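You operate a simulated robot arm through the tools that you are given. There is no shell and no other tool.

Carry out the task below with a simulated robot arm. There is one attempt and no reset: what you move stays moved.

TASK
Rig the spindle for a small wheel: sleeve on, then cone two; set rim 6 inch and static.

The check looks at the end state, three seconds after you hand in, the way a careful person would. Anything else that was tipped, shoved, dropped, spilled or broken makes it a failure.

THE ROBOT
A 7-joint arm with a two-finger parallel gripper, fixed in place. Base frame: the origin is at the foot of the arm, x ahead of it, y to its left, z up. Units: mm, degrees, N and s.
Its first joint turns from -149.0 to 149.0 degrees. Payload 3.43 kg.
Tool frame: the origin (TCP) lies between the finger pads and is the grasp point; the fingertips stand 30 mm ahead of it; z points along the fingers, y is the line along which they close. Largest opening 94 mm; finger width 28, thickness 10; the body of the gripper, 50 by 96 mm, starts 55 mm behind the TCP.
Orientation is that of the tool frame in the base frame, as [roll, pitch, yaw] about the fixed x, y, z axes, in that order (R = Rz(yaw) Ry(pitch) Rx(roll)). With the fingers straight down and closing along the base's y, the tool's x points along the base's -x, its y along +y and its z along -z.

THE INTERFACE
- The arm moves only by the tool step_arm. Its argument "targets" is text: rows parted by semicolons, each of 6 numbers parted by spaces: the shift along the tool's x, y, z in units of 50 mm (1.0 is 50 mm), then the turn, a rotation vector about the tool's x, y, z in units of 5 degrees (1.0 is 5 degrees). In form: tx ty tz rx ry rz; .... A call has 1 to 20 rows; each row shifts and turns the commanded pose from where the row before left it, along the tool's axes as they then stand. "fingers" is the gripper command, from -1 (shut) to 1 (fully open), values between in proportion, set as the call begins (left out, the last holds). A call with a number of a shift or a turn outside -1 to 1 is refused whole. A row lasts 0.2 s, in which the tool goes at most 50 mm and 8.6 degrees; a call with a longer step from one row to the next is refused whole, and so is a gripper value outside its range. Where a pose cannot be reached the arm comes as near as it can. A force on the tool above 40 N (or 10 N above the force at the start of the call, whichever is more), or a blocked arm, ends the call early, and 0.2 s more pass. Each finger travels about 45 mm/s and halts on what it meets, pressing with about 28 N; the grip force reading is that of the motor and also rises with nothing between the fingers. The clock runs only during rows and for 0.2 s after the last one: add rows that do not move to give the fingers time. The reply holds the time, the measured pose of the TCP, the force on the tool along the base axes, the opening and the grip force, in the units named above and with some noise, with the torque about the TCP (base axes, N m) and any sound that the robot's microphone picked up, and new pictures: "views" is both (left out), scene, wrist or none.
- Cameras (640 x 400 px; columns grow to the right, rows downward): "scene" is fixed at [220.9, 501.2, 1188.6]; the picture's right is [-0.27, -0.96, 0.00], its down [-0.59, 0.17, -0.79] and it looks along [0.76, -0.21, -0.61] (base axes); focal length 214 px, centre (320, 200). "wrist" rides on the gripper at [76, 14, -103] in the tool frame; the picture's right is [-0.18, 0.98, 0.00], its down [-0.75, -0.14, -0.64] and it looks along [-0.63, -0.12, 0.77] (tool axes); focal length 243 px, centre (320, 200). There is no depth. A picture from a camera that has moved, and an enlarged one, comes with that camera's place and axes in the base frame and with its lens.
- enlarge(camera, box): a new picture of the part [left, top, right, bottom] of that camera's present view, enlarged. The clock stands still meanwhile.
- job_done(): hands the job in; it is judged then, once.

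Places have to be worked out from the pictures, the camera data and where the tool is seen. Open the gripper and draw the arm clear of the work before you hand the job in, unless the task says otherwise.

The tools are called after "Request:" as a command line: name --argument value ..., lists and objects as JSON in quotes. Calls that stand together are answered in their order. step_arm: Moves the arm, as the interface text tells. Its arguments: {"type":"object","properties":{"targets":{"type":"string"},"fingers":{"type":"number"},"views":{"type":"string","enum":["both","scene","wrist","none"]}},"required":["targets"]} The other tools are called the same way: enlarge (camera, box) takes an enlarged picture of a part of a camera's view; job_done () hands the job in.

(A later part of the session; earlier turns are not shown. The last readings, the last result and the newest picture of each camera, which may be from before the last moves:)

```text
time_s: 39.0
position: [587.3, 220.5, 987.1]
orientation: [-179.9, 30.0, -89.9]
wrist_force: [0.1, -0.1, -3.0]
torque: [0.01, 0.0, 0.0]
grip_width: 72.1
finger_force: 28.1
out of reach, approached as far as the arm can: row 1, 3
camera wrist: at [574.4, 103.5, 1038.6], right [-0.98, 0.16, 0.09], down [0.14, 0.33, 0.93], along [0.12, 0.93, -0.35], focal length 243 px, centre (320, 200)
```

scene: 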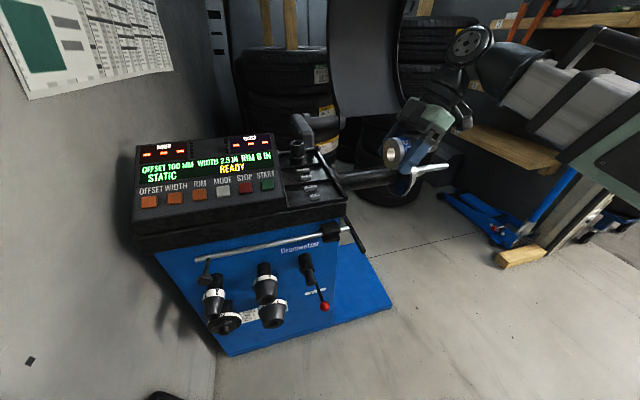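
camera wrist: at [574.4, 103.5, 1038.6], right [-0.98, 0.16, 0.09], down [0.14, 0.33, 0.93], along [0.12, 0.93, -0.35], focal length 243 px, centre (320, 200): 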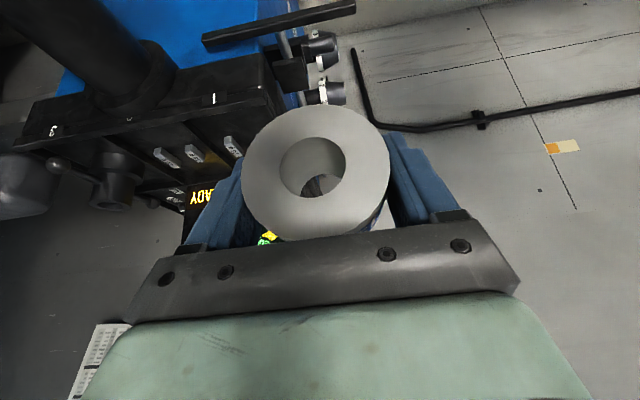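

The sleeve is held and turned with its axis along y. I now travel at height to beyond the spindle tip (x≈808, y≈-290).

Request:
step_arm --targets ".511 -.2456 -.248 0 0 0;.511 -.2456 -.248 0 0 0;.511 -.2456 -.248 0 0 0;.511 -.2456 -.248 0 0 0;.511 -.2456 -.248 0 0 0;.511 -.2456 -.248 0 0 0;.511 -.2456 -.248 0 0 0;.511 -.2456 -.248 0 0 0;.511 -.2456 -.248 0 0 0;.511 -.2456 -.248 0 0 0;.511 -.2456 -.248 0 0 0;.511 -.2456 -.248 0 0 0;.511 -.2456 -.248 0 0 0;.511 -.2456 -.248 0 0 0;.511 -.2456 -.248 0 0 0;.511 -.2456 -.248 0 0 0;.511 -.2456 -.248 0 0 0;.511 -.2456 -.248 0 0 0;0 0 0 0 0 0" --views "both"

Request:
enlarge --camera "scene" --box '[270, 120, 510, 270]'

```text
time_s: 43.0
position: [809.7, -289.7, 951.9]
orientation: [-180.0, 29.9, -90.0]
wrist_force: [-0.3, 0.5, -3.0]
torque: [0.03, -0.01, -0.03]
grip_width: 71.8
finger_force: 27.6
camera wrist: at [794.4, -407.0, 1003.0], right [-0.98, 0.16, 0.09], down [0.14, 0.33, 0.93], along [0.12, 0.93, -0.35], focal length 243 px, centre (320, 200)
```

scene: 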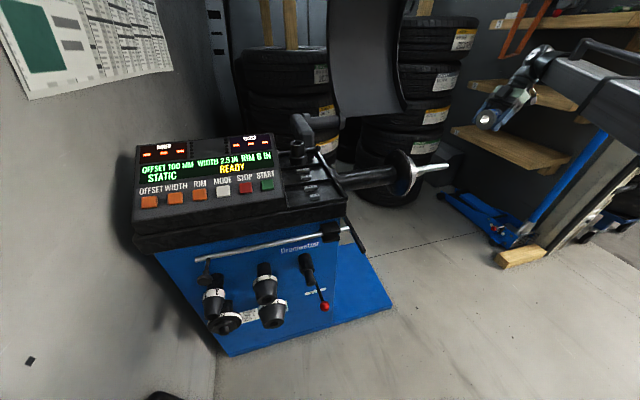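
wrist: 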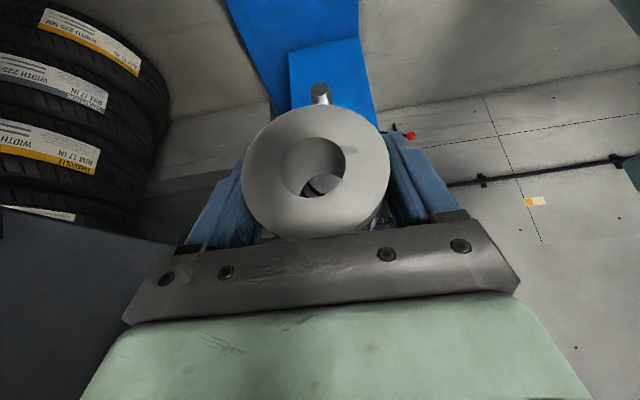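

```text
2.67 times, centred on (390, 195) of scene
camera zoom: at [220.9, 501.2, 1188.6], right [-0.27, -0.96, 0.0], down [-0.59, 0.17, -0.79], along [0.76, -0.21, -0.61], focal length 572 px, centre (133, 213)
```

zoom: 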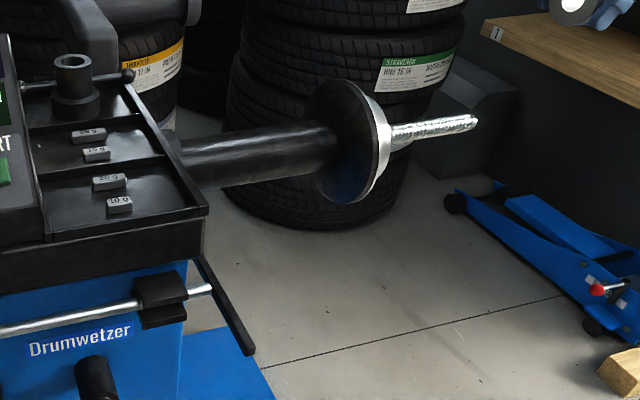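

The spindle tip is visible just above the sleeve in the wrist view. I enlarge to fix its position.

Request:
enlarge --camera "wrist" --box '[256, 60, 384, 140]'

Request:
enlarge --camera "scene" --box '[380, 140, 476, 200]'

```text
5.00 times, centred on (320, 100) of wrist
camera zoom: at [794.4, -407.0, 1003.0], right [-0.98, 0.16, 0.09], down [0.14, 0.33, 0.93], along [0.12, 0.93, -0.35], focal length 1213 px, centre (320, 700)
```

zoom: 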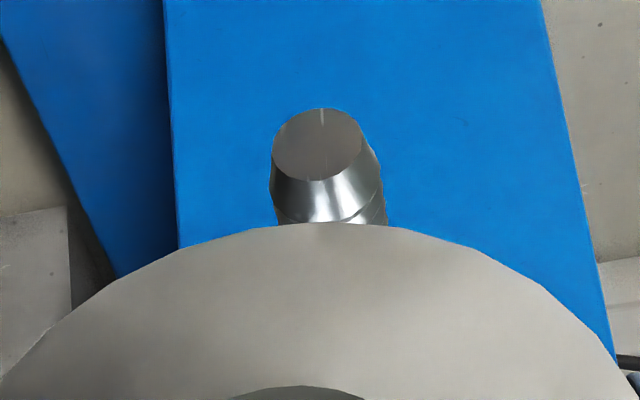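

```text
6.67 times, centred on (428, 170) of scene
camera zoom: at [220.9, 501.2, 1188.6], right [-0.27, -0.96, 0.0], down [-0.59, 0.17, -0.79], along [0.76, -0.21, -0.61], focal length 1430 px, centre (-400, 400)
```

zoom: 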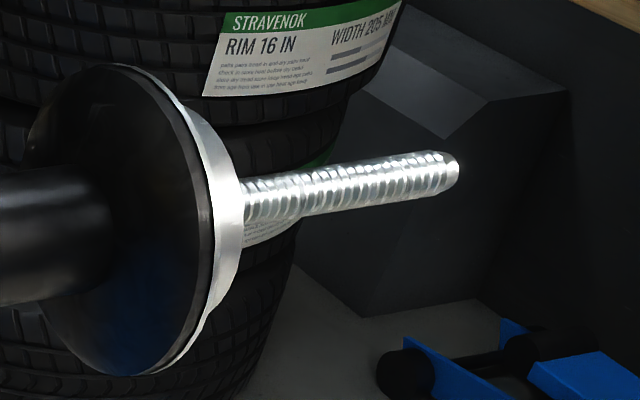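

I judge the spindle tip at about (810.5, -182, 780), ~26 mm thick, against a 32 mm bore. I lower the sleeve to spindle height about 50 mm short of the tip.

Request:
step_arm --targets ".146 0 .4035 0 0 0;.146 0 .4035 0 0 0;.146 0 .4035 0 0 0;.146 0 .4035 0 0 0;.146 0 .4035 0 0 0;.146 0 .4035 0 0 0;.146 0 .4035 0 0 0;.146 0 .4035 0 0 0;0 0 0 0 0 0" --views "both"

Request:
enlarge --camera "scene" --box '[380, 110, 540, 210]'

Request:
enlarge --camera "wrist" --box '[220, 80, 412, 200]'

```text
time_s: 45.0
position: [810.1, -259.2, 779.5]
orientation: [-180.0, 30.1, -89.9]
wrist_force: [0.5, 1.1, -3.9]
torque: [-0.03, -0.01, -0.02]
grip_width: 72.1
finger_force: 28.2
camera wrist: at [795.6, -377.3, 832.1], right [-0.98, 0.16, 0.09], down [0.14, 0.33, 0.93], along [0.12, 0.93, -0.35], focal length 243 px, centre (320, 200)
```

scene: 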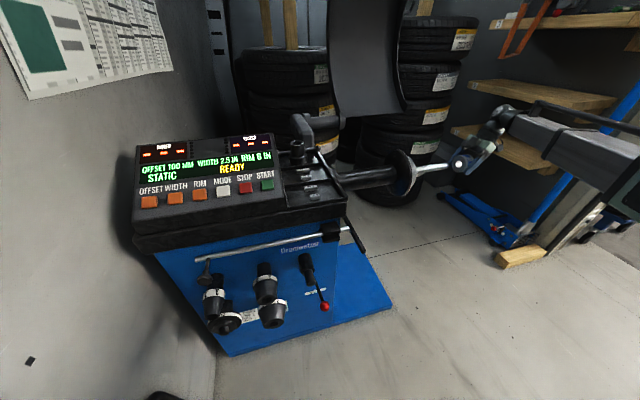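
wrist: 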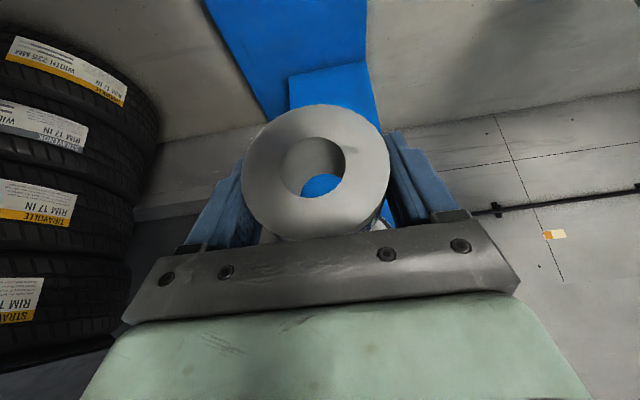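

```text
4.00 times, centred on (460, 160) of scene
camera zoom: at [220.9, 501.2, 1188.6], right [-0.27, -0.96, 0.0], down [-0.59, 0.17, -0.79], along [0.76, -0.21, -0.61], focal length 858 px, centre (-240, 360)
```

zoom: 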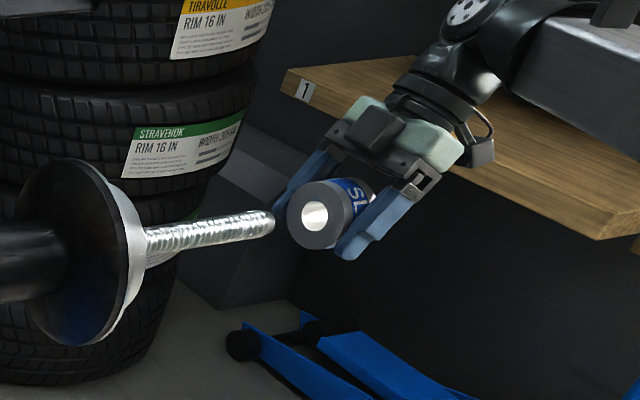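

```text
3.33 times, centred on (316, 140) of wrist
camera zoom: at [795.6, -377.3, 832.1], right [-0.98, 0.16, 0.09], down [0.14, 0.33, 0.93], along [0.12, 0.93, -0.35], focal length 809 px, centre (333, 400)
```

zoom: 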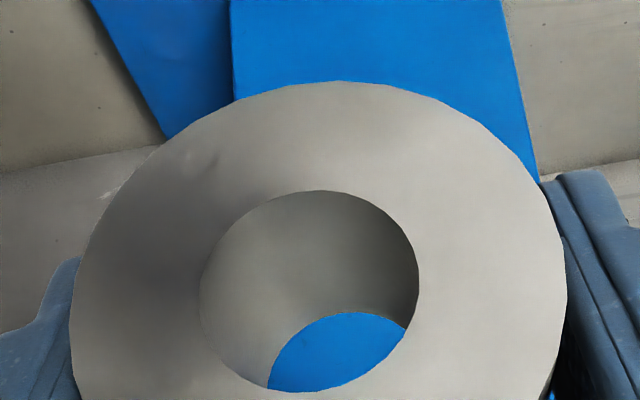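

The sleeve looks nearly on the spindle's axis. I take another reading and a tighter zoom to compare axis lines.

Request:
step_arm --targets "0 0 0 0 0 0" --views "none"

Request:
step_arm --targets "0 0 0 0 0 0" --views "none"

Request:
enlarge --camera "scene" --box '[408, 140, 488, 190]'

```text
time_s: 45.4
position: [809.2, -260.7, 780.1]
orientation: [-180.0, 30.0, -89.9]
wrist_force: [-1.4, -0.2, -3.2]
torque: [-0.04, 0.01, -0.02]
grip_width: 72.1
finger_force: 27.8
```

```text
time_s: 45.8
position: [809.0, -260.8, 781.6]
orientation: [-179.9, 30.0, -90.1]
wrist_force: [0.4, 0.4, -2.4]
torque: [-0.02, -0.01, 0.01]
grip_width: 71.7
finger_force: 28.1
```

```text
8.00 times, centred on (448, 165) of scene
camera zoom: at [220.9, 501.2, 1188.6], right [-0.27, -0.96, 0.0], down [-0.59, 0.17, -0.79], along [0.76, -0.21, -0.61], focal length 1716 px, centre (-704, 480)
```

zoom: 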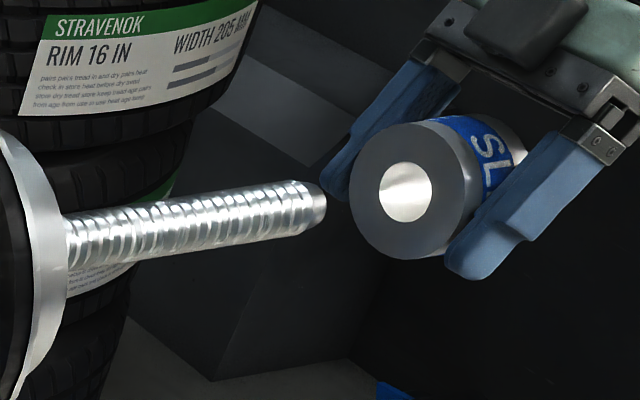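

The sleeve axis looks within about 1–1.5 mm of the spindle axis. I correct +1.3 mm in x and +1 mm in z and advance 45 mm toward the tip.

Request:
step_arm --targets "-.01 -.026 -.017 0 0 0;-.156 0 .09 0 0 0;-.156 0 .09 0 0 0;-.156 0 .09 0 0 0;-.156 0 .09 0 0 0;-.156 0 .09 0 0 0;0 0 0 0 0 0" --views "both"

Request:
enlarge --camera "scene" --box '[408, 140, 488, 190]'

Request:
enlarge --camera "wrist" --box '[220, 80, 412, 200]'

```text
time_s: 47.4
position: [811.6, -215.5, 779.8]
orientation: [-179.9, 30.0, -90.0]
wrist_force: [0.5, 0.4, -2.6]
torque: [-0.01, 0.01, 0.0]
grip_width: 71.8
finger_force: 27.4
camera wrist: at [798.0, -332.1, 832.5], right [-0.98, 0.16, 0.09], down [0.14, 0.33, 0.93], along [0.12, 0.93, -0.35], focal length 243 px, centre (320, 200)
```

scene: 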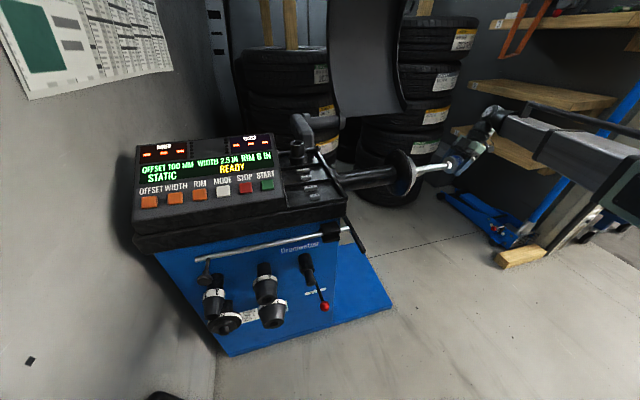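
wrist: 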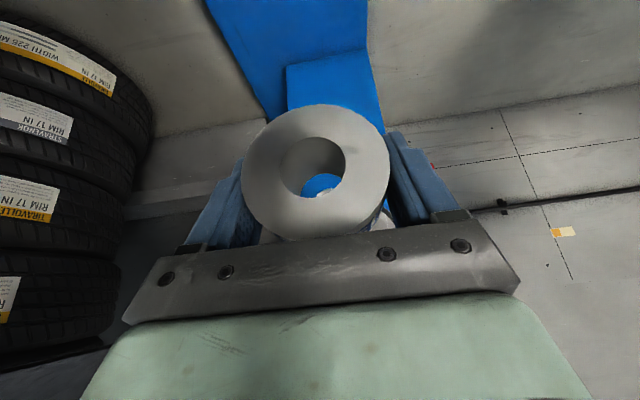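

```text
8.00 times, centred on (448, 165) of scene
camera zoom: at [220.9, 501.2, 1188.6], right [-0.27, -0.96, 0.0], down [-0.59, 0.17, -0.79], along [0.76, -0.21, -0.61], focal length 1716 px, centre (-704, 480)
```

zoom: 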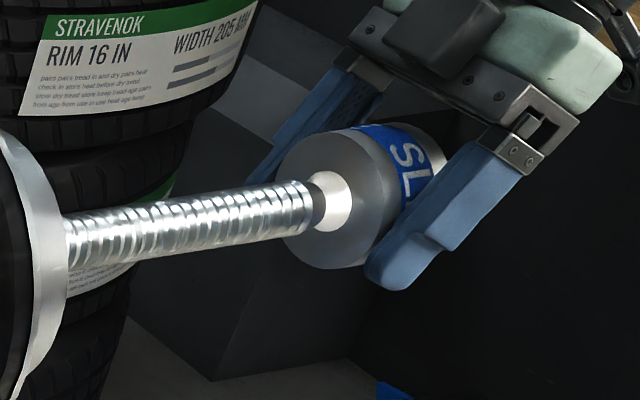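

```text
3.33 times, centred on (316, 140) of wrist
camera zoom: at [798.0, -332.1, 832.5], right [-0.98, 0.16, 0.09], down [0.14, 0.33, 0.93], along [0.12, 0.93, -0.35], focal length 809 px, centre (333, 400)
```

zoom: 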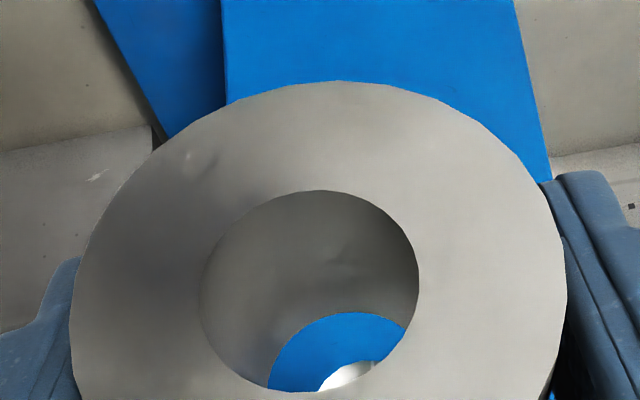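

The tip is entering line with the bore in both views. I advance another 16 mm carefully.

Request:
step_arm --targets "-.069 0 .04 0 0 0;-.069 0 .04 0 0 0;-.069 0 .04 0 0 0;-.069 0 .04 0 0 0;0 0 0 0 0 0" --views "both"

Request:
enlarge --camera "scene" --box '[408, 140, 488, 190]'

Request:
enlarge --camera "wrist" --box '[220, 80, 412, 200]'

```text
time_s: 48.6
position: [810.1, -199.6, 781.7]
orientation: [179.9, 30.0, -90.0]
wrist_force: [-0.5, -0.4, -2.6]
torque: [-0.01, 0.01, 0.0]
grip_width: 72.0
finger_force: 28.6
camera wrist: at [796.7, -315.6, 832.7], right [-0.98, 0.16, 0.09], down [0.14, 0.33, 0.93], along [0.12, 0.93, -0.35], focal length 243 px, centre (320, 200)
```

scene: 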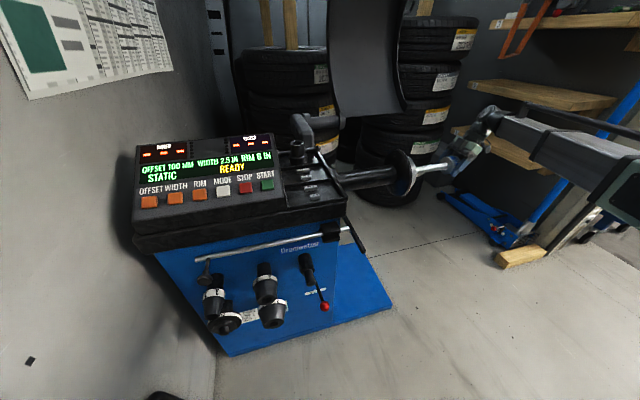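
wrist: 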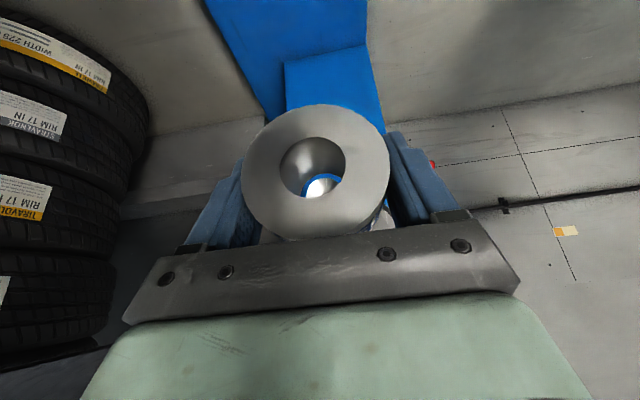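

```text
8.00 times, centred on (448, 165) of scene
camera zoom: at [220.9, 501.2, 1188.6], right [-0.27, -0.96, 0.0], down [-0.59, 0.17, -0.79], along [0.76, -0.21, -0.61], focal length 1716 px, centre (-704, 480)
```

zoom: 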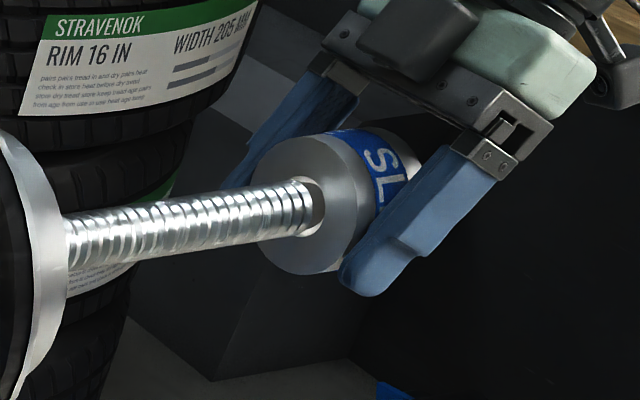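

```text
3.33 times, centred on (316, 140) of wrist
camera zoom: at [796.7, -315.6, 832.7], right [-0.98, 0.16, 0.09], down [0.14, 0.33, 0.93], along [0.12, 0.93, -0.35], focal length 809 px, centre (333, 400)
```

zoom: 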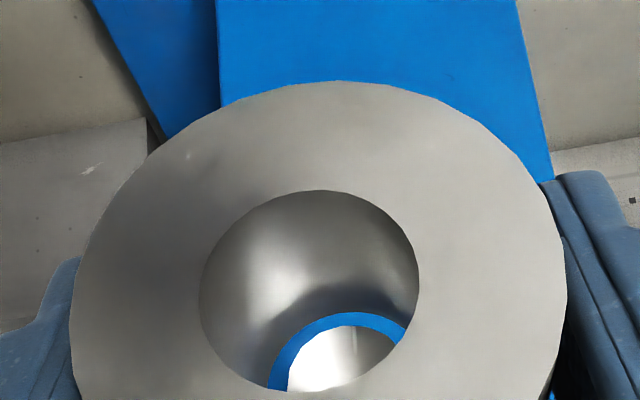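

The gap around the tip looks even left and right. I continue 20 mm onto the thread, watching force.

Request:
step_arm --targets "-.069 0 .04 0 0 0;-.069 0 .04 0 0 0;-.069 0 .04 0 0 0;-.069 0 .04 0 0 0;-.069 0 .04 0 0 0;0 0 0 0 0 0" --views "both"

Request:
enlarge --camera "scene" --box '[408, 140, 488, 190]'

Request:
enlarge --camera "wrist" --box '[220, 80, 412, 200]'

```text
time_s: 50.0
position: [811.1, -179.7, 781.7]
orientation: [179.9, 30.0, -90.0]
wrist_force: [-0.1, 0.8, -3.9]
torque: [0.0, 0.01, 0.0]
grip_width: 71.7
finger_force: 27.9
camera wrist: at [796.8, -296.0, 833.3], right [-0.98, 0.16, 0.09], down [0.14, 0.33, 0.93], along [0.12, 0.93, -0.35], focal length 243 px, centre (320, 200)
```

scene: 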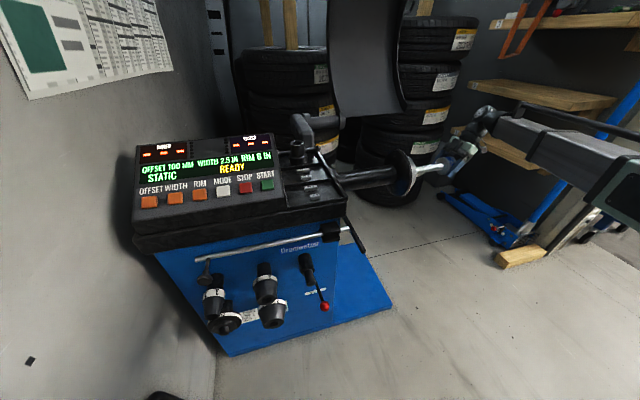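
wrist: 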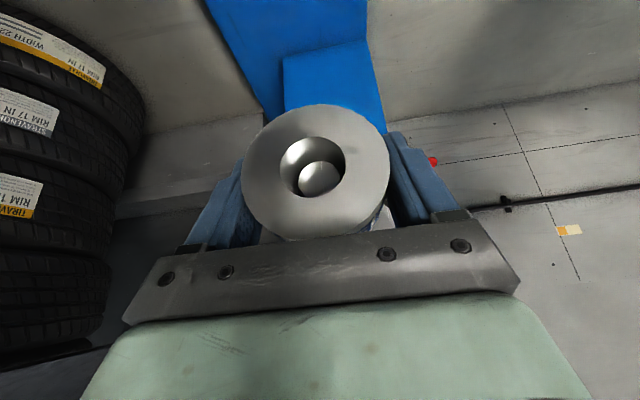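

```text
8.00 times, centred on (448, 165) of scene
camera zoom: at [220.9, 501.2, 1188.6], right [-0.27, -0.96, 0.0], down [-0.59, 0.17, -0.79], along [0.76, -0.21, -0.61], focal length 1716 px, centre (-704, 480)
```

zoom: 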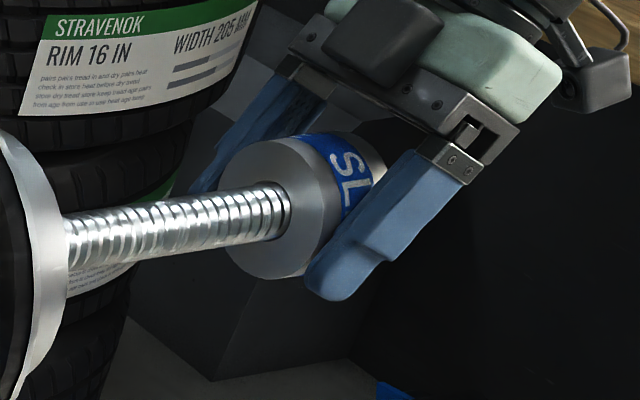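

```text
3.33 times, centred on (316, 140) of wrist
camera zoom: at [796.8, -296.0, 833.3], right [-0.98, 0.16, 0.09], down [0.14, 0.33, 0.93], along [0.12, 0.93, -0.35], focal length 809 px, centre (333, 400)
```

zoom: 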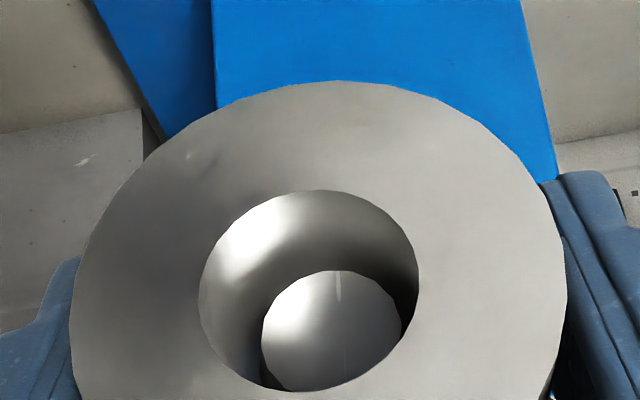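

The tip is inside the bore with no contact force. I slide the sleeve 80 mm further along the spindle.

Request:
step_arm --targets "-.138 0 .08 0 0 0;-.138 0 .08 0 0 0;-.138 0 .08 0 0 0;-.138 0 .08 0 0 0;-.138 0 .08 0 0 0;-.138 0 .08 0 0 0;-.138 0 .08 0 0 0;-.138 0 .08 0 0 0;-.138 0 .08 0 0 0;-.138 0 .08 0 0 0;0 0 0 0 0 0" --views "both"

Request:
enlarge --camera "scene" --box '[376, 130, 472, 190]'

Request:
enlarge --camera "wrist" --box '[160, 60, 480, 260]'

```text
time_s: 52.4
position: [811.6, -100.0, 782.5]
orientation: [180.0, 30.0, -90.0]
wrist_force: [-5.8, -2.9, -5.0]
torque: [0.06, 0.03, -0.06]
grip_width: 71.9
finger_force: 28.0
camera wrist: at [797.6, -216.2, 833.2], right [-0.98, 0.16, 0.09], down [0.14, 0.33, 0.93], along [0.12, 0.93, -0.35], focal length 243 px, centre (320, 200)
```

scene: 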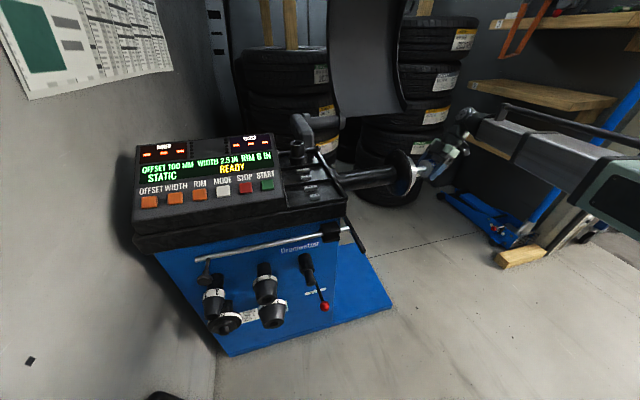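
wrist: 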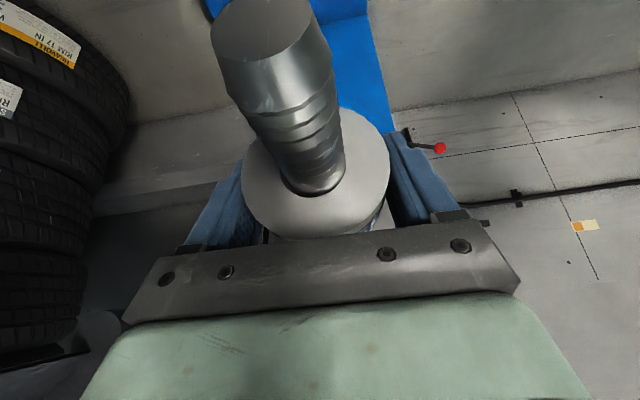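

```text
6.67 times, centred on (424, 160) of scene
camera zoom: at [220.9, 501.2, 1188.6], right [-0.27, -0.96, 0.0], down [-0.59, 0.17, -0.79], along [0.76, -0.21, -0.61], focal length 1430 px, centre (-373, 467)
```

zoom: 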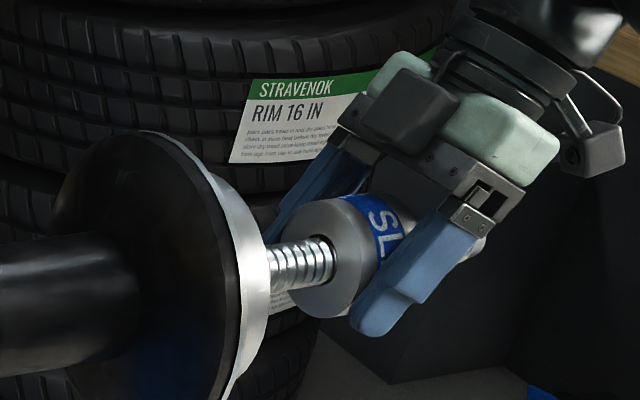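

```text
2.00 times, centred on (320, 160) of wrist
camera zoom: at [797.6, -216.2, 833.2], right [-0.98, 0.16, 0.09], down [0.14, 0.33, 0.93], along [0.12, 0.93, -0.35], focal length 485 px, centre (320, 280)
```

zoom: 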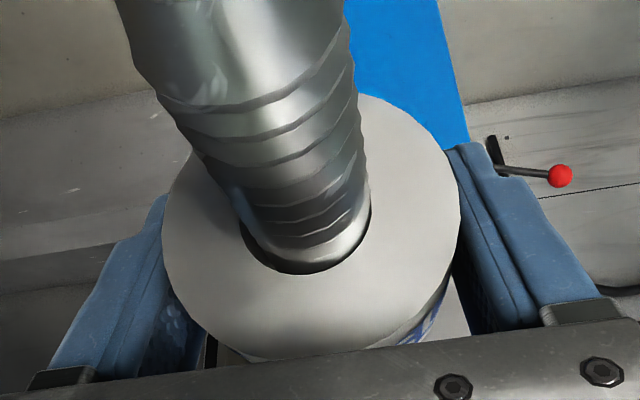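

A small sideways force (-6 N in x) says the sleeve is slightly too far +x. I shift 1 mm toward -x and slide on toward the flange in 5 mm rows.

Request:
step_arm --targets "0 .02 0 0 0 0;-.087 0 .05 0 0 0;-.087 0 .05 0 0 0;-.087 0 .05 0 0 0;-.087 0 .05 0 0 0;0 0 0 0 0 0" --views "scene"

Request:
enlarge --camera "scene" --box '[376, 130, 472, 190]'

```text
time_s: 53.8
position: [809.2, -79.6, 782.0]
orientation: [-180.0, 30.0, -89.9]
wrist_force: [-0.2, -0.1, -3.0]
torque: [0.01, 0.01, 0.02]
grip_width: 72.0
finger_force: 28.4
```

scene: 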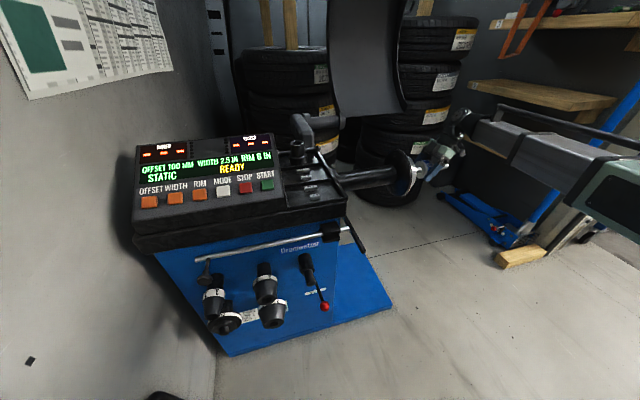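

```text
6.67 times, centred on (424, 160) of scene
camera zoom: at [220.9, 501.2, 1188.6], right [-0.27, -0.96, 0.0], down [-0.59, 0.17, -0.79], along [0.76, -0.21, -0.61], focal length 1430 px, centre (-373, 467)
```

zoom: 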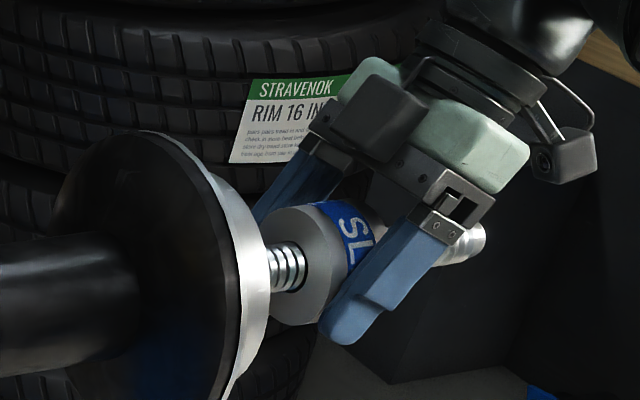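

Force is back to just the sleeve's weight. I go on in small rows until the flange is felt.

Request:
step_arm --targets "-.087 0 .05 0 0 0;-.087 0 .05 0 0 0;-.087 0 .05 0 0 0;-.087 0 .05 0 0 0;-.052 0 .03 0 0 0;-.052 0 .03 0 0 0;0 0 0 0 0 0" --views "scene"

Request:
enlarge --camera "scene" --box '[376, 130, 472, 190]'

```text
time_s: 55.4
position: [809.8, -54.6, 782.4]
orientation: [180.0, 30.0, -90.1]
wrist_force: [0.6, 0.4, -3.4]
torque: [0.0, -0.01, 0.06]
grip_width: 72.0
finger_force: 28.3
```

scene: 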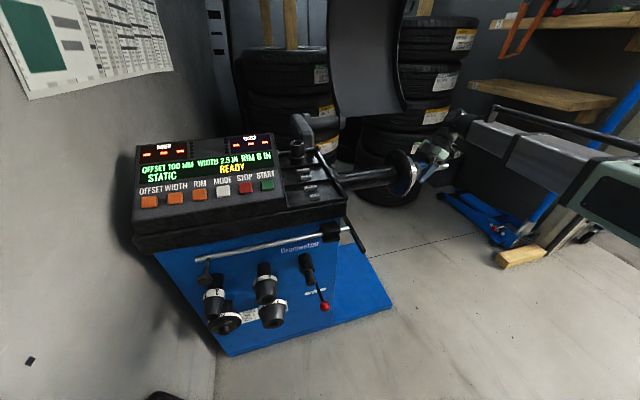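

```text
6.67 times, centred on (424, 160) of scene
camera zoom: at [220.9, 501.2, 1188.6], right [-0.27, -0.96, 0.0], down [-0.59, 0.17, -0.79], along [0.76, -0.21, -0.61], focal length 1430 px, centre (-373, 467)
```

zoom: 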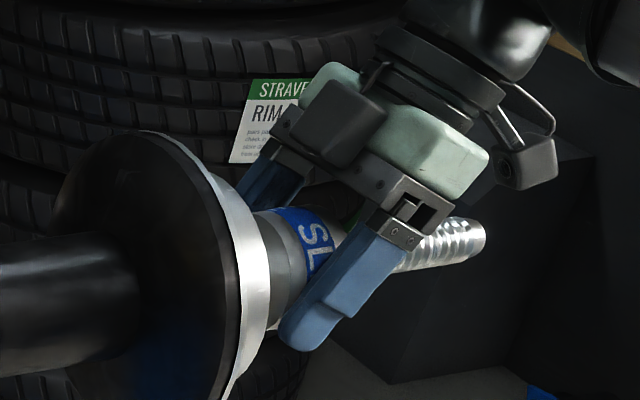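

Still no contact; I continue in 2 mm rows.

Request:
step_arm --targets "-.035 0 .02 0 0 0;-.035 0 .02 0 0 0;-.035 0 .02 0 0 0;-.035 0 .02 0 0 0;-.035 0 .02 0 0 0;-.035 0 .02 0 0 0;0 0 0 0 0 0" --views "both"

Request:
enlarge --camera "wrist" --box '[160, 60, 480, 260]'

```text
time_s: 57.0
position: [809.8, -41.5, 781.3]
orientation: [-179.9, 29.9, -90.1]
wrist_force: [2.3, -0.3, 5.5]
torque: [0.19, 0.02, 0.02]
grip_width: 72.0
finger_force: 28.1
camera wrist: at [796.2, -157.5, 833.1], right [-0.98, 0.16, 0.09], down [0.14, 0.33, 0.93], along [0.12, 0.93, -0.35], focal length 243 px, centre (320, 200)
```

scene: 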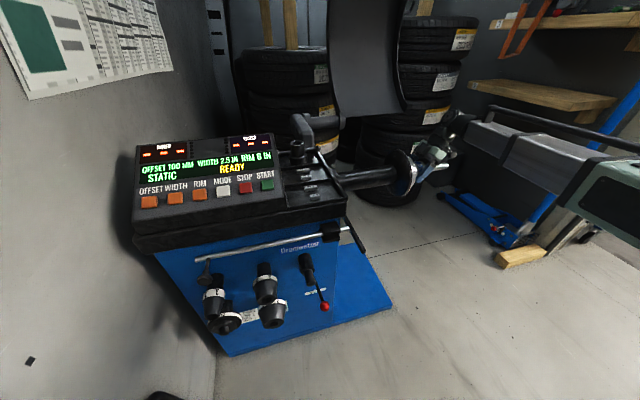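
wrist: 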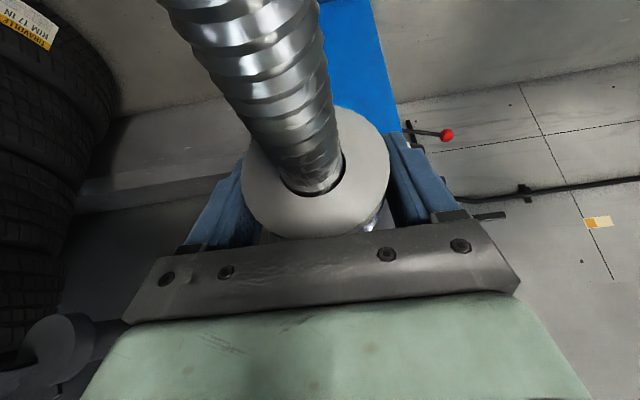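

```text
2.00 times, centred on (320, 160) of wrist
camera zoom: at [796.2, -157.5, 833.1], right [-0.98, 0.16, 0.09], down [0.14, 0.33, 0.93], along [0.12, 0.93, -0.35], focal length 485 px, centre (320, 280)
```

zoom: 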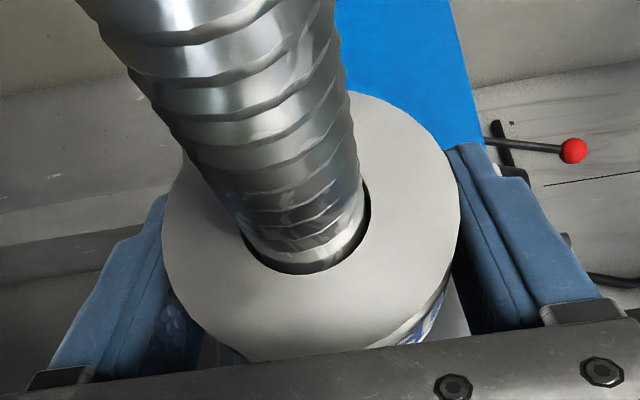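

An upward push of ~8 N appeared, so the bore top is riding on the shaft: the sleeve is a bit low. I raise it 1.5 mm, nudge +0.4 mm in x, and continue gently.

Request:
step_arm --targets "-.015 -.008 -.026 0 0 0;0 0 0 0 0 0" --views "none"

Request:
step_arm --targets "-.035 0 .02 0 0 0;-.035 0 .02 0 0 0;-.035 0 .02 0 0 0;0 0 0 0 0 0" --views "none"

Request:
step_arm --targets "-.035 0 .02 0 0 0;-.035 0 .02 0 0 0;-.035 0 .02 0 0 0;0 0 0 0 0 0" --views "scene"

Request:
enlarge --camera "scene" --box '[376, 130, 472, 190]'

```text
time_s: 57.6
position: [809.6, -40.0, 781.7]
orientation: [179.9, 29.9, -89.9]
wrist_force: [-1.9, 1.1, -16.1]
torque: [0.74, 0.03, -0.08]
grip_width: 72.1
finger_force: 28.3
```

```text
time_s: 58.6
position: [809.7, -34.6, 783.3]
orientation: [180.0, 30.0, -90.0]
wrist_force: [-5.7, -1.0, -18.9]
torque: [-0.14, -0.01, -0.1]
grip_width: 72.0
finger_force: 27.9
```

```text
time_s: 59.6
position: [811.3, -29.9, 783.8]
orientation: [180.0, 30.1, -89.9]
wrist_force: [-9.2, -0.9, -16.9]
torque: [0.14, 0.02, -0.13]
grip_width: 71.8
finger_force: 28.0
```

scene: 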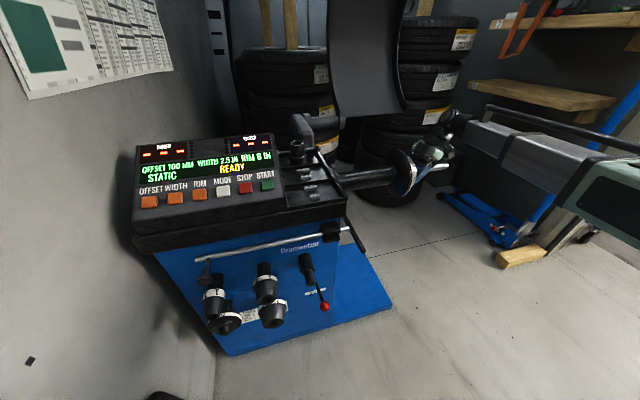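

```text
6.67 times, centred on (424, 160) of scene
camera zoom: at [220.9, 501.2, 1188.6], right [-0.27, -0.96, 0.0], down [-0.59, 0.17, -0.79], along [0.76, -0.21, -0.61], focal length 1430 px, centre (-373, 467)
```

zoom: 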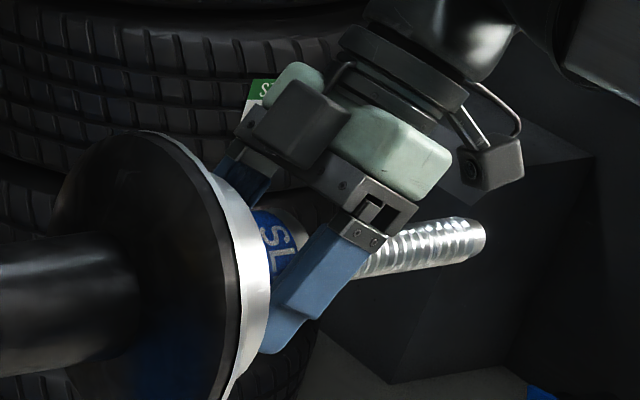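

Now the push is downward and toward -x, so I overshot; stiffness is about 14 N/mm. I correct by -0.9 mm in z and -0.6 mm in x and read again.

Request:
step_arm --targets ".009 .012 .0156 0 0 0;0 0 0 0 0 0" --views "none"

Request:
step_arm --targets "-.035 0 .02 0 0 0;-.035 0 .02 0 0 0;0 0 0 0 0 0" --views "both"

Request:
enlarge --camera "wrist" --box '[160, 60, 480, 260]'

```text
time_s: 60.2
position: [809.8, -28.8, 784.1]
orientation: [-179.8, 30.1, -89.9]
wrist_force: [-0.5, -0.9, 2.6]
torque: [-0.31, -0.04, 0.06]
grip_width: 71.8
finger_force: 28.0
```

```text
time_s: 61.0
position: [809.7, -26.6, 783.7]
orientation: [-179.8, 29.9, -90.0]
wrist_force: [9.1, -20.2, 21.4]
torque: [0.07, 0.22, 0.77]
grip_width: 71.8
finger_force: 28.0
camera wrist: at [795.9, -143.4, 835.0], right [-0.98, 0.16, 0.09], down [0.14, 0.33, 0.93], along [0.12, 0.93, -0.35], focal length 243 px, centre (320, 200)
```

scene: 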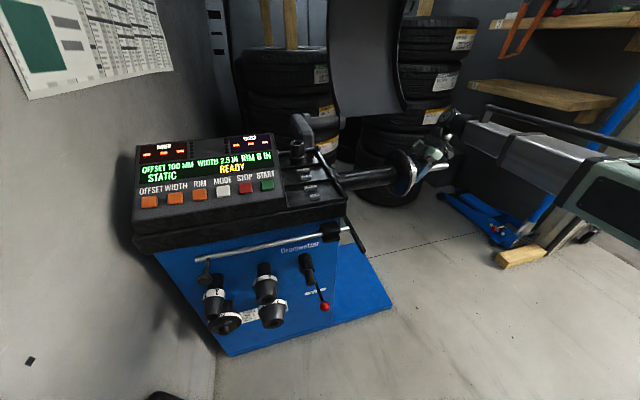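
wrist: 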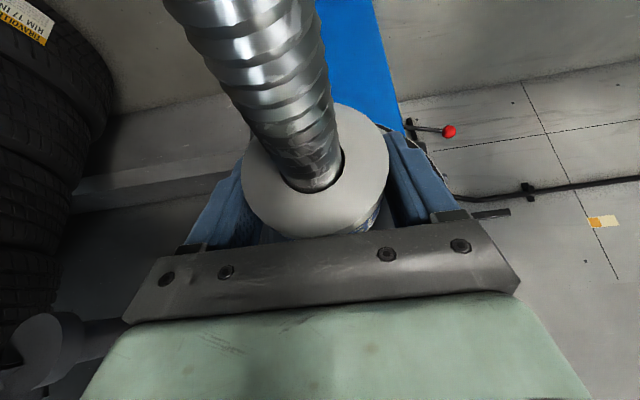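

```text
2.00 times, centred on (320, 160) of wrist
camera zoom: at [795.9, -143.4, 835.0], right [-0.98, 0.16, 0.09], down [0.14, 0.33, 0.93], along [0.12, 0.93, -0.35], focal length 485 px, centre (320, 280)
```

zoom: 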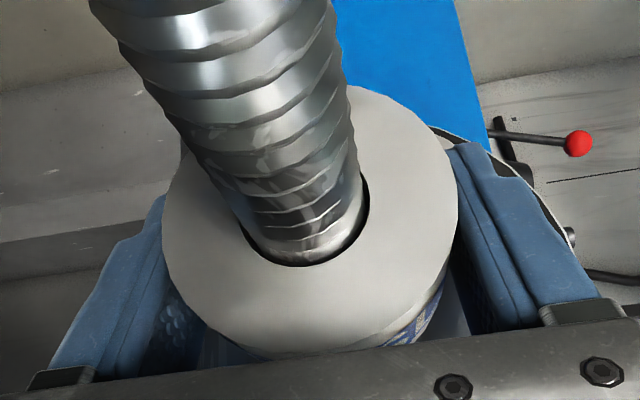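

Firm contact in y (−20 N) at TCP y≈−26: the fingertips, which lead the sleeve by a few mm, have reached the flange. I relax 2 mm, open, back off 12 mm and look before re-gripping nearer the outer end to seat it.

Request:
step_arm --targets ".035 0 -.02 0 0 0;0 0 0 0 0 0" --views "none"

Request:
step_arm --targets "0 0 0 0 0 0;0 0 0 0 0 0;.069 0 -.04 0 0 0;.069 0 -.04 0 0 0;.069 0 -.04 0 0 0;0 0 0 0 0 0" --fingers 0.85 --views "both"

Request:
enlarge --camera "wrist" --box '[160, 60, 480, 260]'

Request:
enlarge --camera "scene" --box '[376, 130, 472, 190]'

```text
time_s: 61.6
position: [809.3, -27.2, 783.1]
orientation: [-179.9, 30.0, -90.0]
wrist_force: [11.7, -6.9, 13.7]
torque: [-0.61, -0.01, 0.2]
grip_width: 71.8
finger_force: 28.2
```

```text
time_s: 63.0
position: [809.4, -39.8, 782.5]
orientation: [180.0, 30.0, -90.0]
wrist_force: [1.3, -0.6, -0.2]
torque: [-0.04, -0.01, 0.02]
grip_width: 87.1
finger_force: 0.0
camera wrist: at [796.2, -155.5, 834.1], right [-0.98, 0.16, 0.09], down [0.14, 0.33, 0.93], along [0.12, 0.93, -0.35], focal length 243 px, centre (320, 200)
```

scene: 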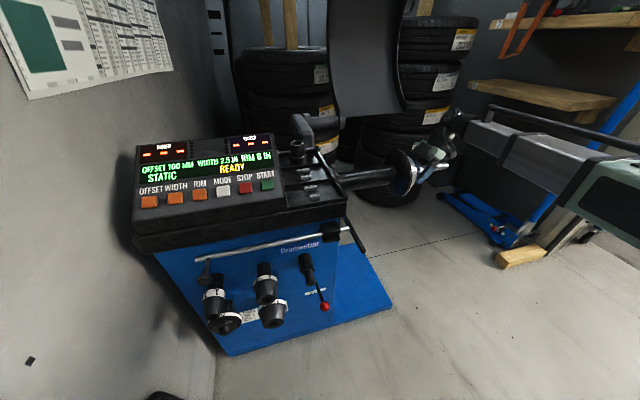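
wrist: 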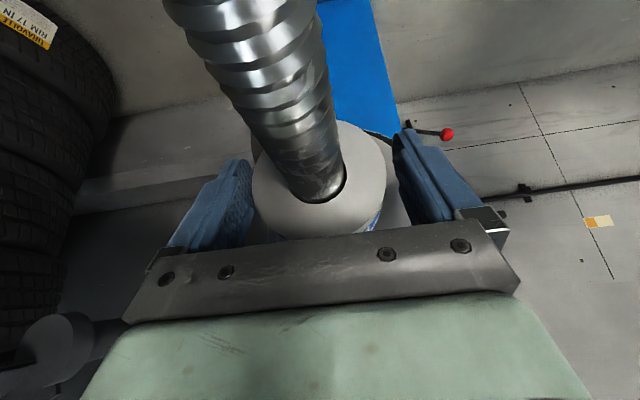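

```text
2.00 times, centred on (320, 160) of wrist
camera zoom: at [796.2, -155.5, 834.1], right [-0.98, 0.16, 0.09], down [0.14, 0.33, 0.93], along [0.12, 0.93, -0.35], focal length 485 px, centre (320, 280)
```

zoom: 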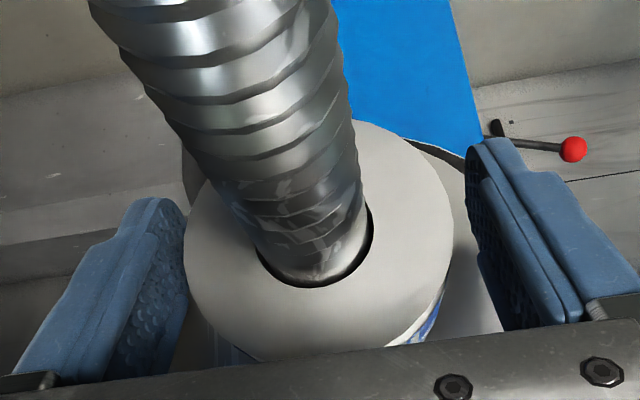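

```text
6.67 times, centred on (424, 160) of scene
camera zoom: at [220.9, 501.2, 1188.6], right [-0.27, -0.96, 0.0], down [-0.59, 0.17, -0.79], along [0.76, -0.21, -0.61], focal length 1430 px, centre (-373, 467)
```

zoom: 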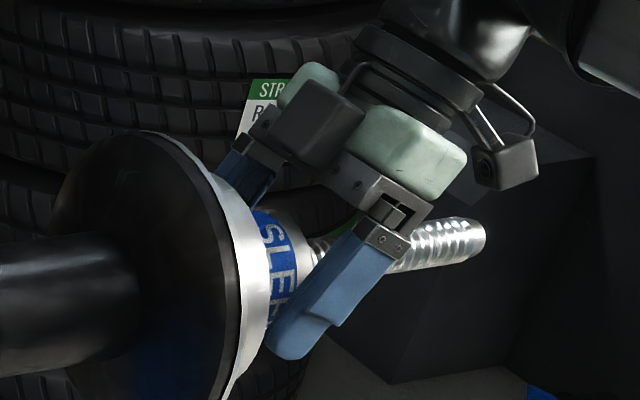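

The sleeve stays on the spindle, its outer face near y≈-43, perhaps 5 mm short of the flange. I re-grip here and push it the rest of the way in 1 mm rows.

Request:
step_arm --targets "0 0 0 0 0 0;0 0 0 0 0 0;0 0 0 0 0 0" --fingers -1 --views "none"

Request:
step_arm --targets "-.0173 0 .01 0 0 0;-.0173 0 .01 0 0 0;-.0173 0 .01 0 0 0;0 0 0 0 0 0" --views "none"

```text
time_s: 63.8
position: [810.2, -40.0, 782.9]
orientation: [-179.8, 30.0, -90.0]
wrist_force: [1.9, 0.4, 0.2]
torque: [-0.04, -0.02, -0.01]
grip_width: 71.4
finger_force: 28.1
```

```text
time_s: 64.8
position: [810.6, -35.9, 782.2]
orientation: [-180.0, 30.0, -89.9]
wrist_force: [6.0, -0.8, 6.8]
torque: [-0.21, -0.02, 0.06]
grip_width: 71.3
finger_force: 27.8
```

No flange contact yet in y; I continue in 1 mm rows.

Request:
step_arm --targets "-.0173 0 .01 0 0 0;-.0173 0 .01 0 0 0;-.0173 0 .01 0 0 0;0 0 0 0 0 0" --views "none"

Request:
step_arm --targets "-.0173 0 .01 0 0 0;-.0173 0 .01 0 0 0;0 0 0 0 0 0" --views "both"

Request:
enlarge --camera "wrist" --box '[160, 60, 480, 260]'

Request:
enlarge --camera "scene" --box '[376, 130, 472, 190]'

```text
time_s: 65.8
position: [809.8, -32.5, 782.9]
orientation: [180.0, 30.0, -90.1]
wrist_force: [7.5, 0.1, 4.5]
torque: [0.09, -0.06, -0.02]
grip_width: 71.0
finger_force: 27.4
```

```text
time_s: 66.6
position: [810.6, -29.8, 782.6]
orientation: [-179.9, 30.0, -90.0]
wrist_force: [8.1, -3.9, 15.8]
torque: [-0.17, -0.02, -0.01]
grip_width: 71.1
finger_force: 27.4
camera wrist: at [796.3, -147.6, 833.9], right [-0.98, 0.16, 0.09], down [0.14, 0.33, 0.93], along [0.12, 0.93, -0.35], focal length 243 px, centre (320, 200)
```

scene: 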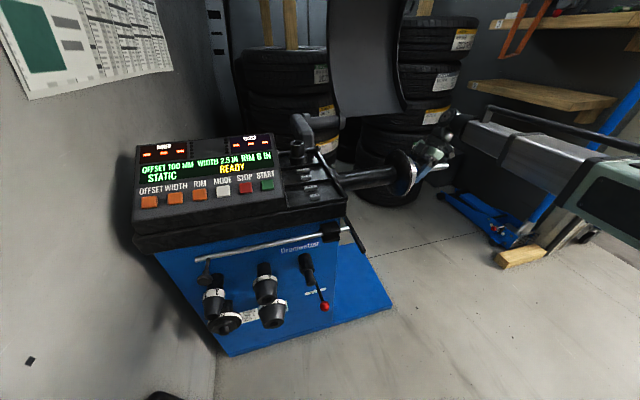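
wrist: 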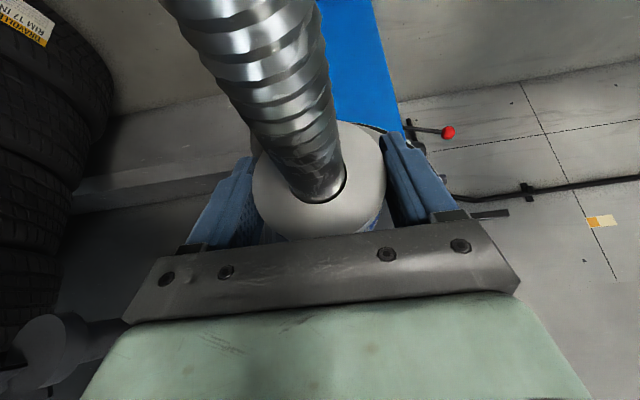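

```text
2.00 times, centred on (320, 160) of wrist
camera zoom: at [796.3, -147.6, 833.9], right [-0.98, 0.16, 0.09], down [0.14, 0.33, 0.93], along [0.12, 0.93, -0.35], focal length 485 px, centre (320, 280)
```

zoom: 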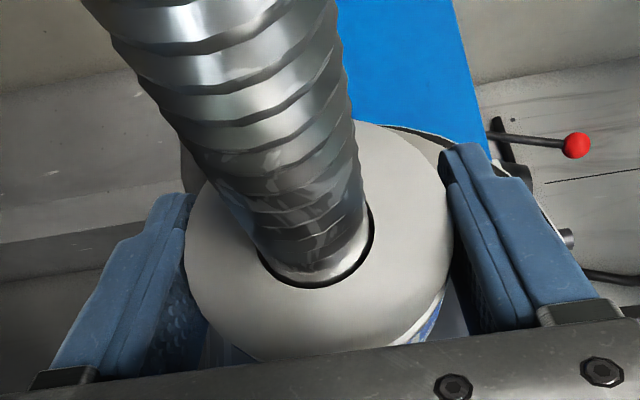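

```text
6.67 times, centred on (424, 160) of scene
camera zoom: at [220.9, 501.2, 1188.6], right [-0.27, -0.96, 0.0], down [-0.59, 0.17, -0.79], along [0.76, -0.21, -0.61], focal length 1430 px, centre (-373, 467)
```

zoom: 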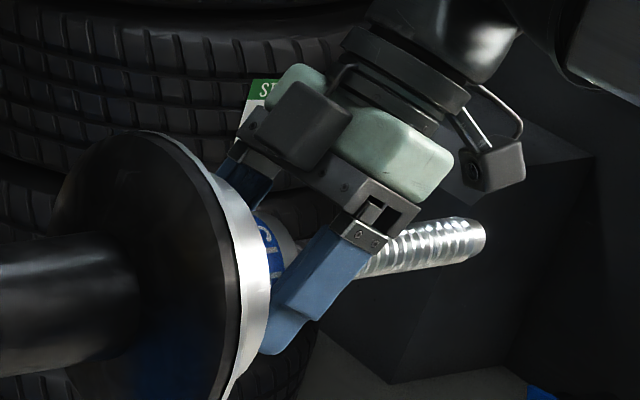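

The sleeve moved along with the fingers another ~9 mm and force along y is still small. I continue a few more 1 mm rows, easing z by +0.7 mm for the upward push.

Request:
step_arm --targets "-.007 -.008 -.012 0 0 0;-.0173 0 .01 0 0 0;-.0173 0 .01 0 0 0;0 0 0 0 0 0" --views "none"

Request:
step_arm --targets "-.0173 0 .01 0 0 0;-.0173 0 .01 0 0 0;0 0 0 0 0 0" --views "wrist"

```text
time_s: 67.6
position: [810.8, -30.8, 783.5]
orientation: [179.9, 29.9, -90.1]
wrist_force: [2.3, -20.1, -5.6]
torque: [0.03, -0.06, 0.07]
grip_width: 71.0
finger_force: 27.6
```

```text
time_s: 68.4
position: [809.7, -28.3, 783.8]
orientation: [-180.0, 29.9, -90.0]
wrist_force: [-1.8, -22.9, 0.5]
torque: [0.05, -0.02, -0.03]
grip_width: 71.1
finger_force: 28.1
camera wrist: at [796.2, -144.3, 834.8], right [-0.98, 0.16, 0.09], down [0.14, 0.33, 0.93], along [0.12, 0.93, -0.35], focal length 243 px, centre (320, 200)
```

wrist: 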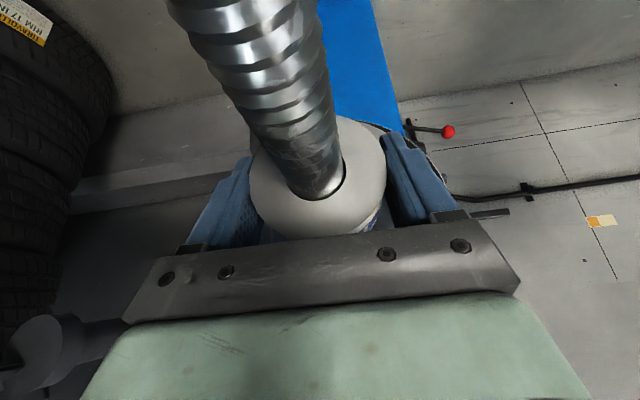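

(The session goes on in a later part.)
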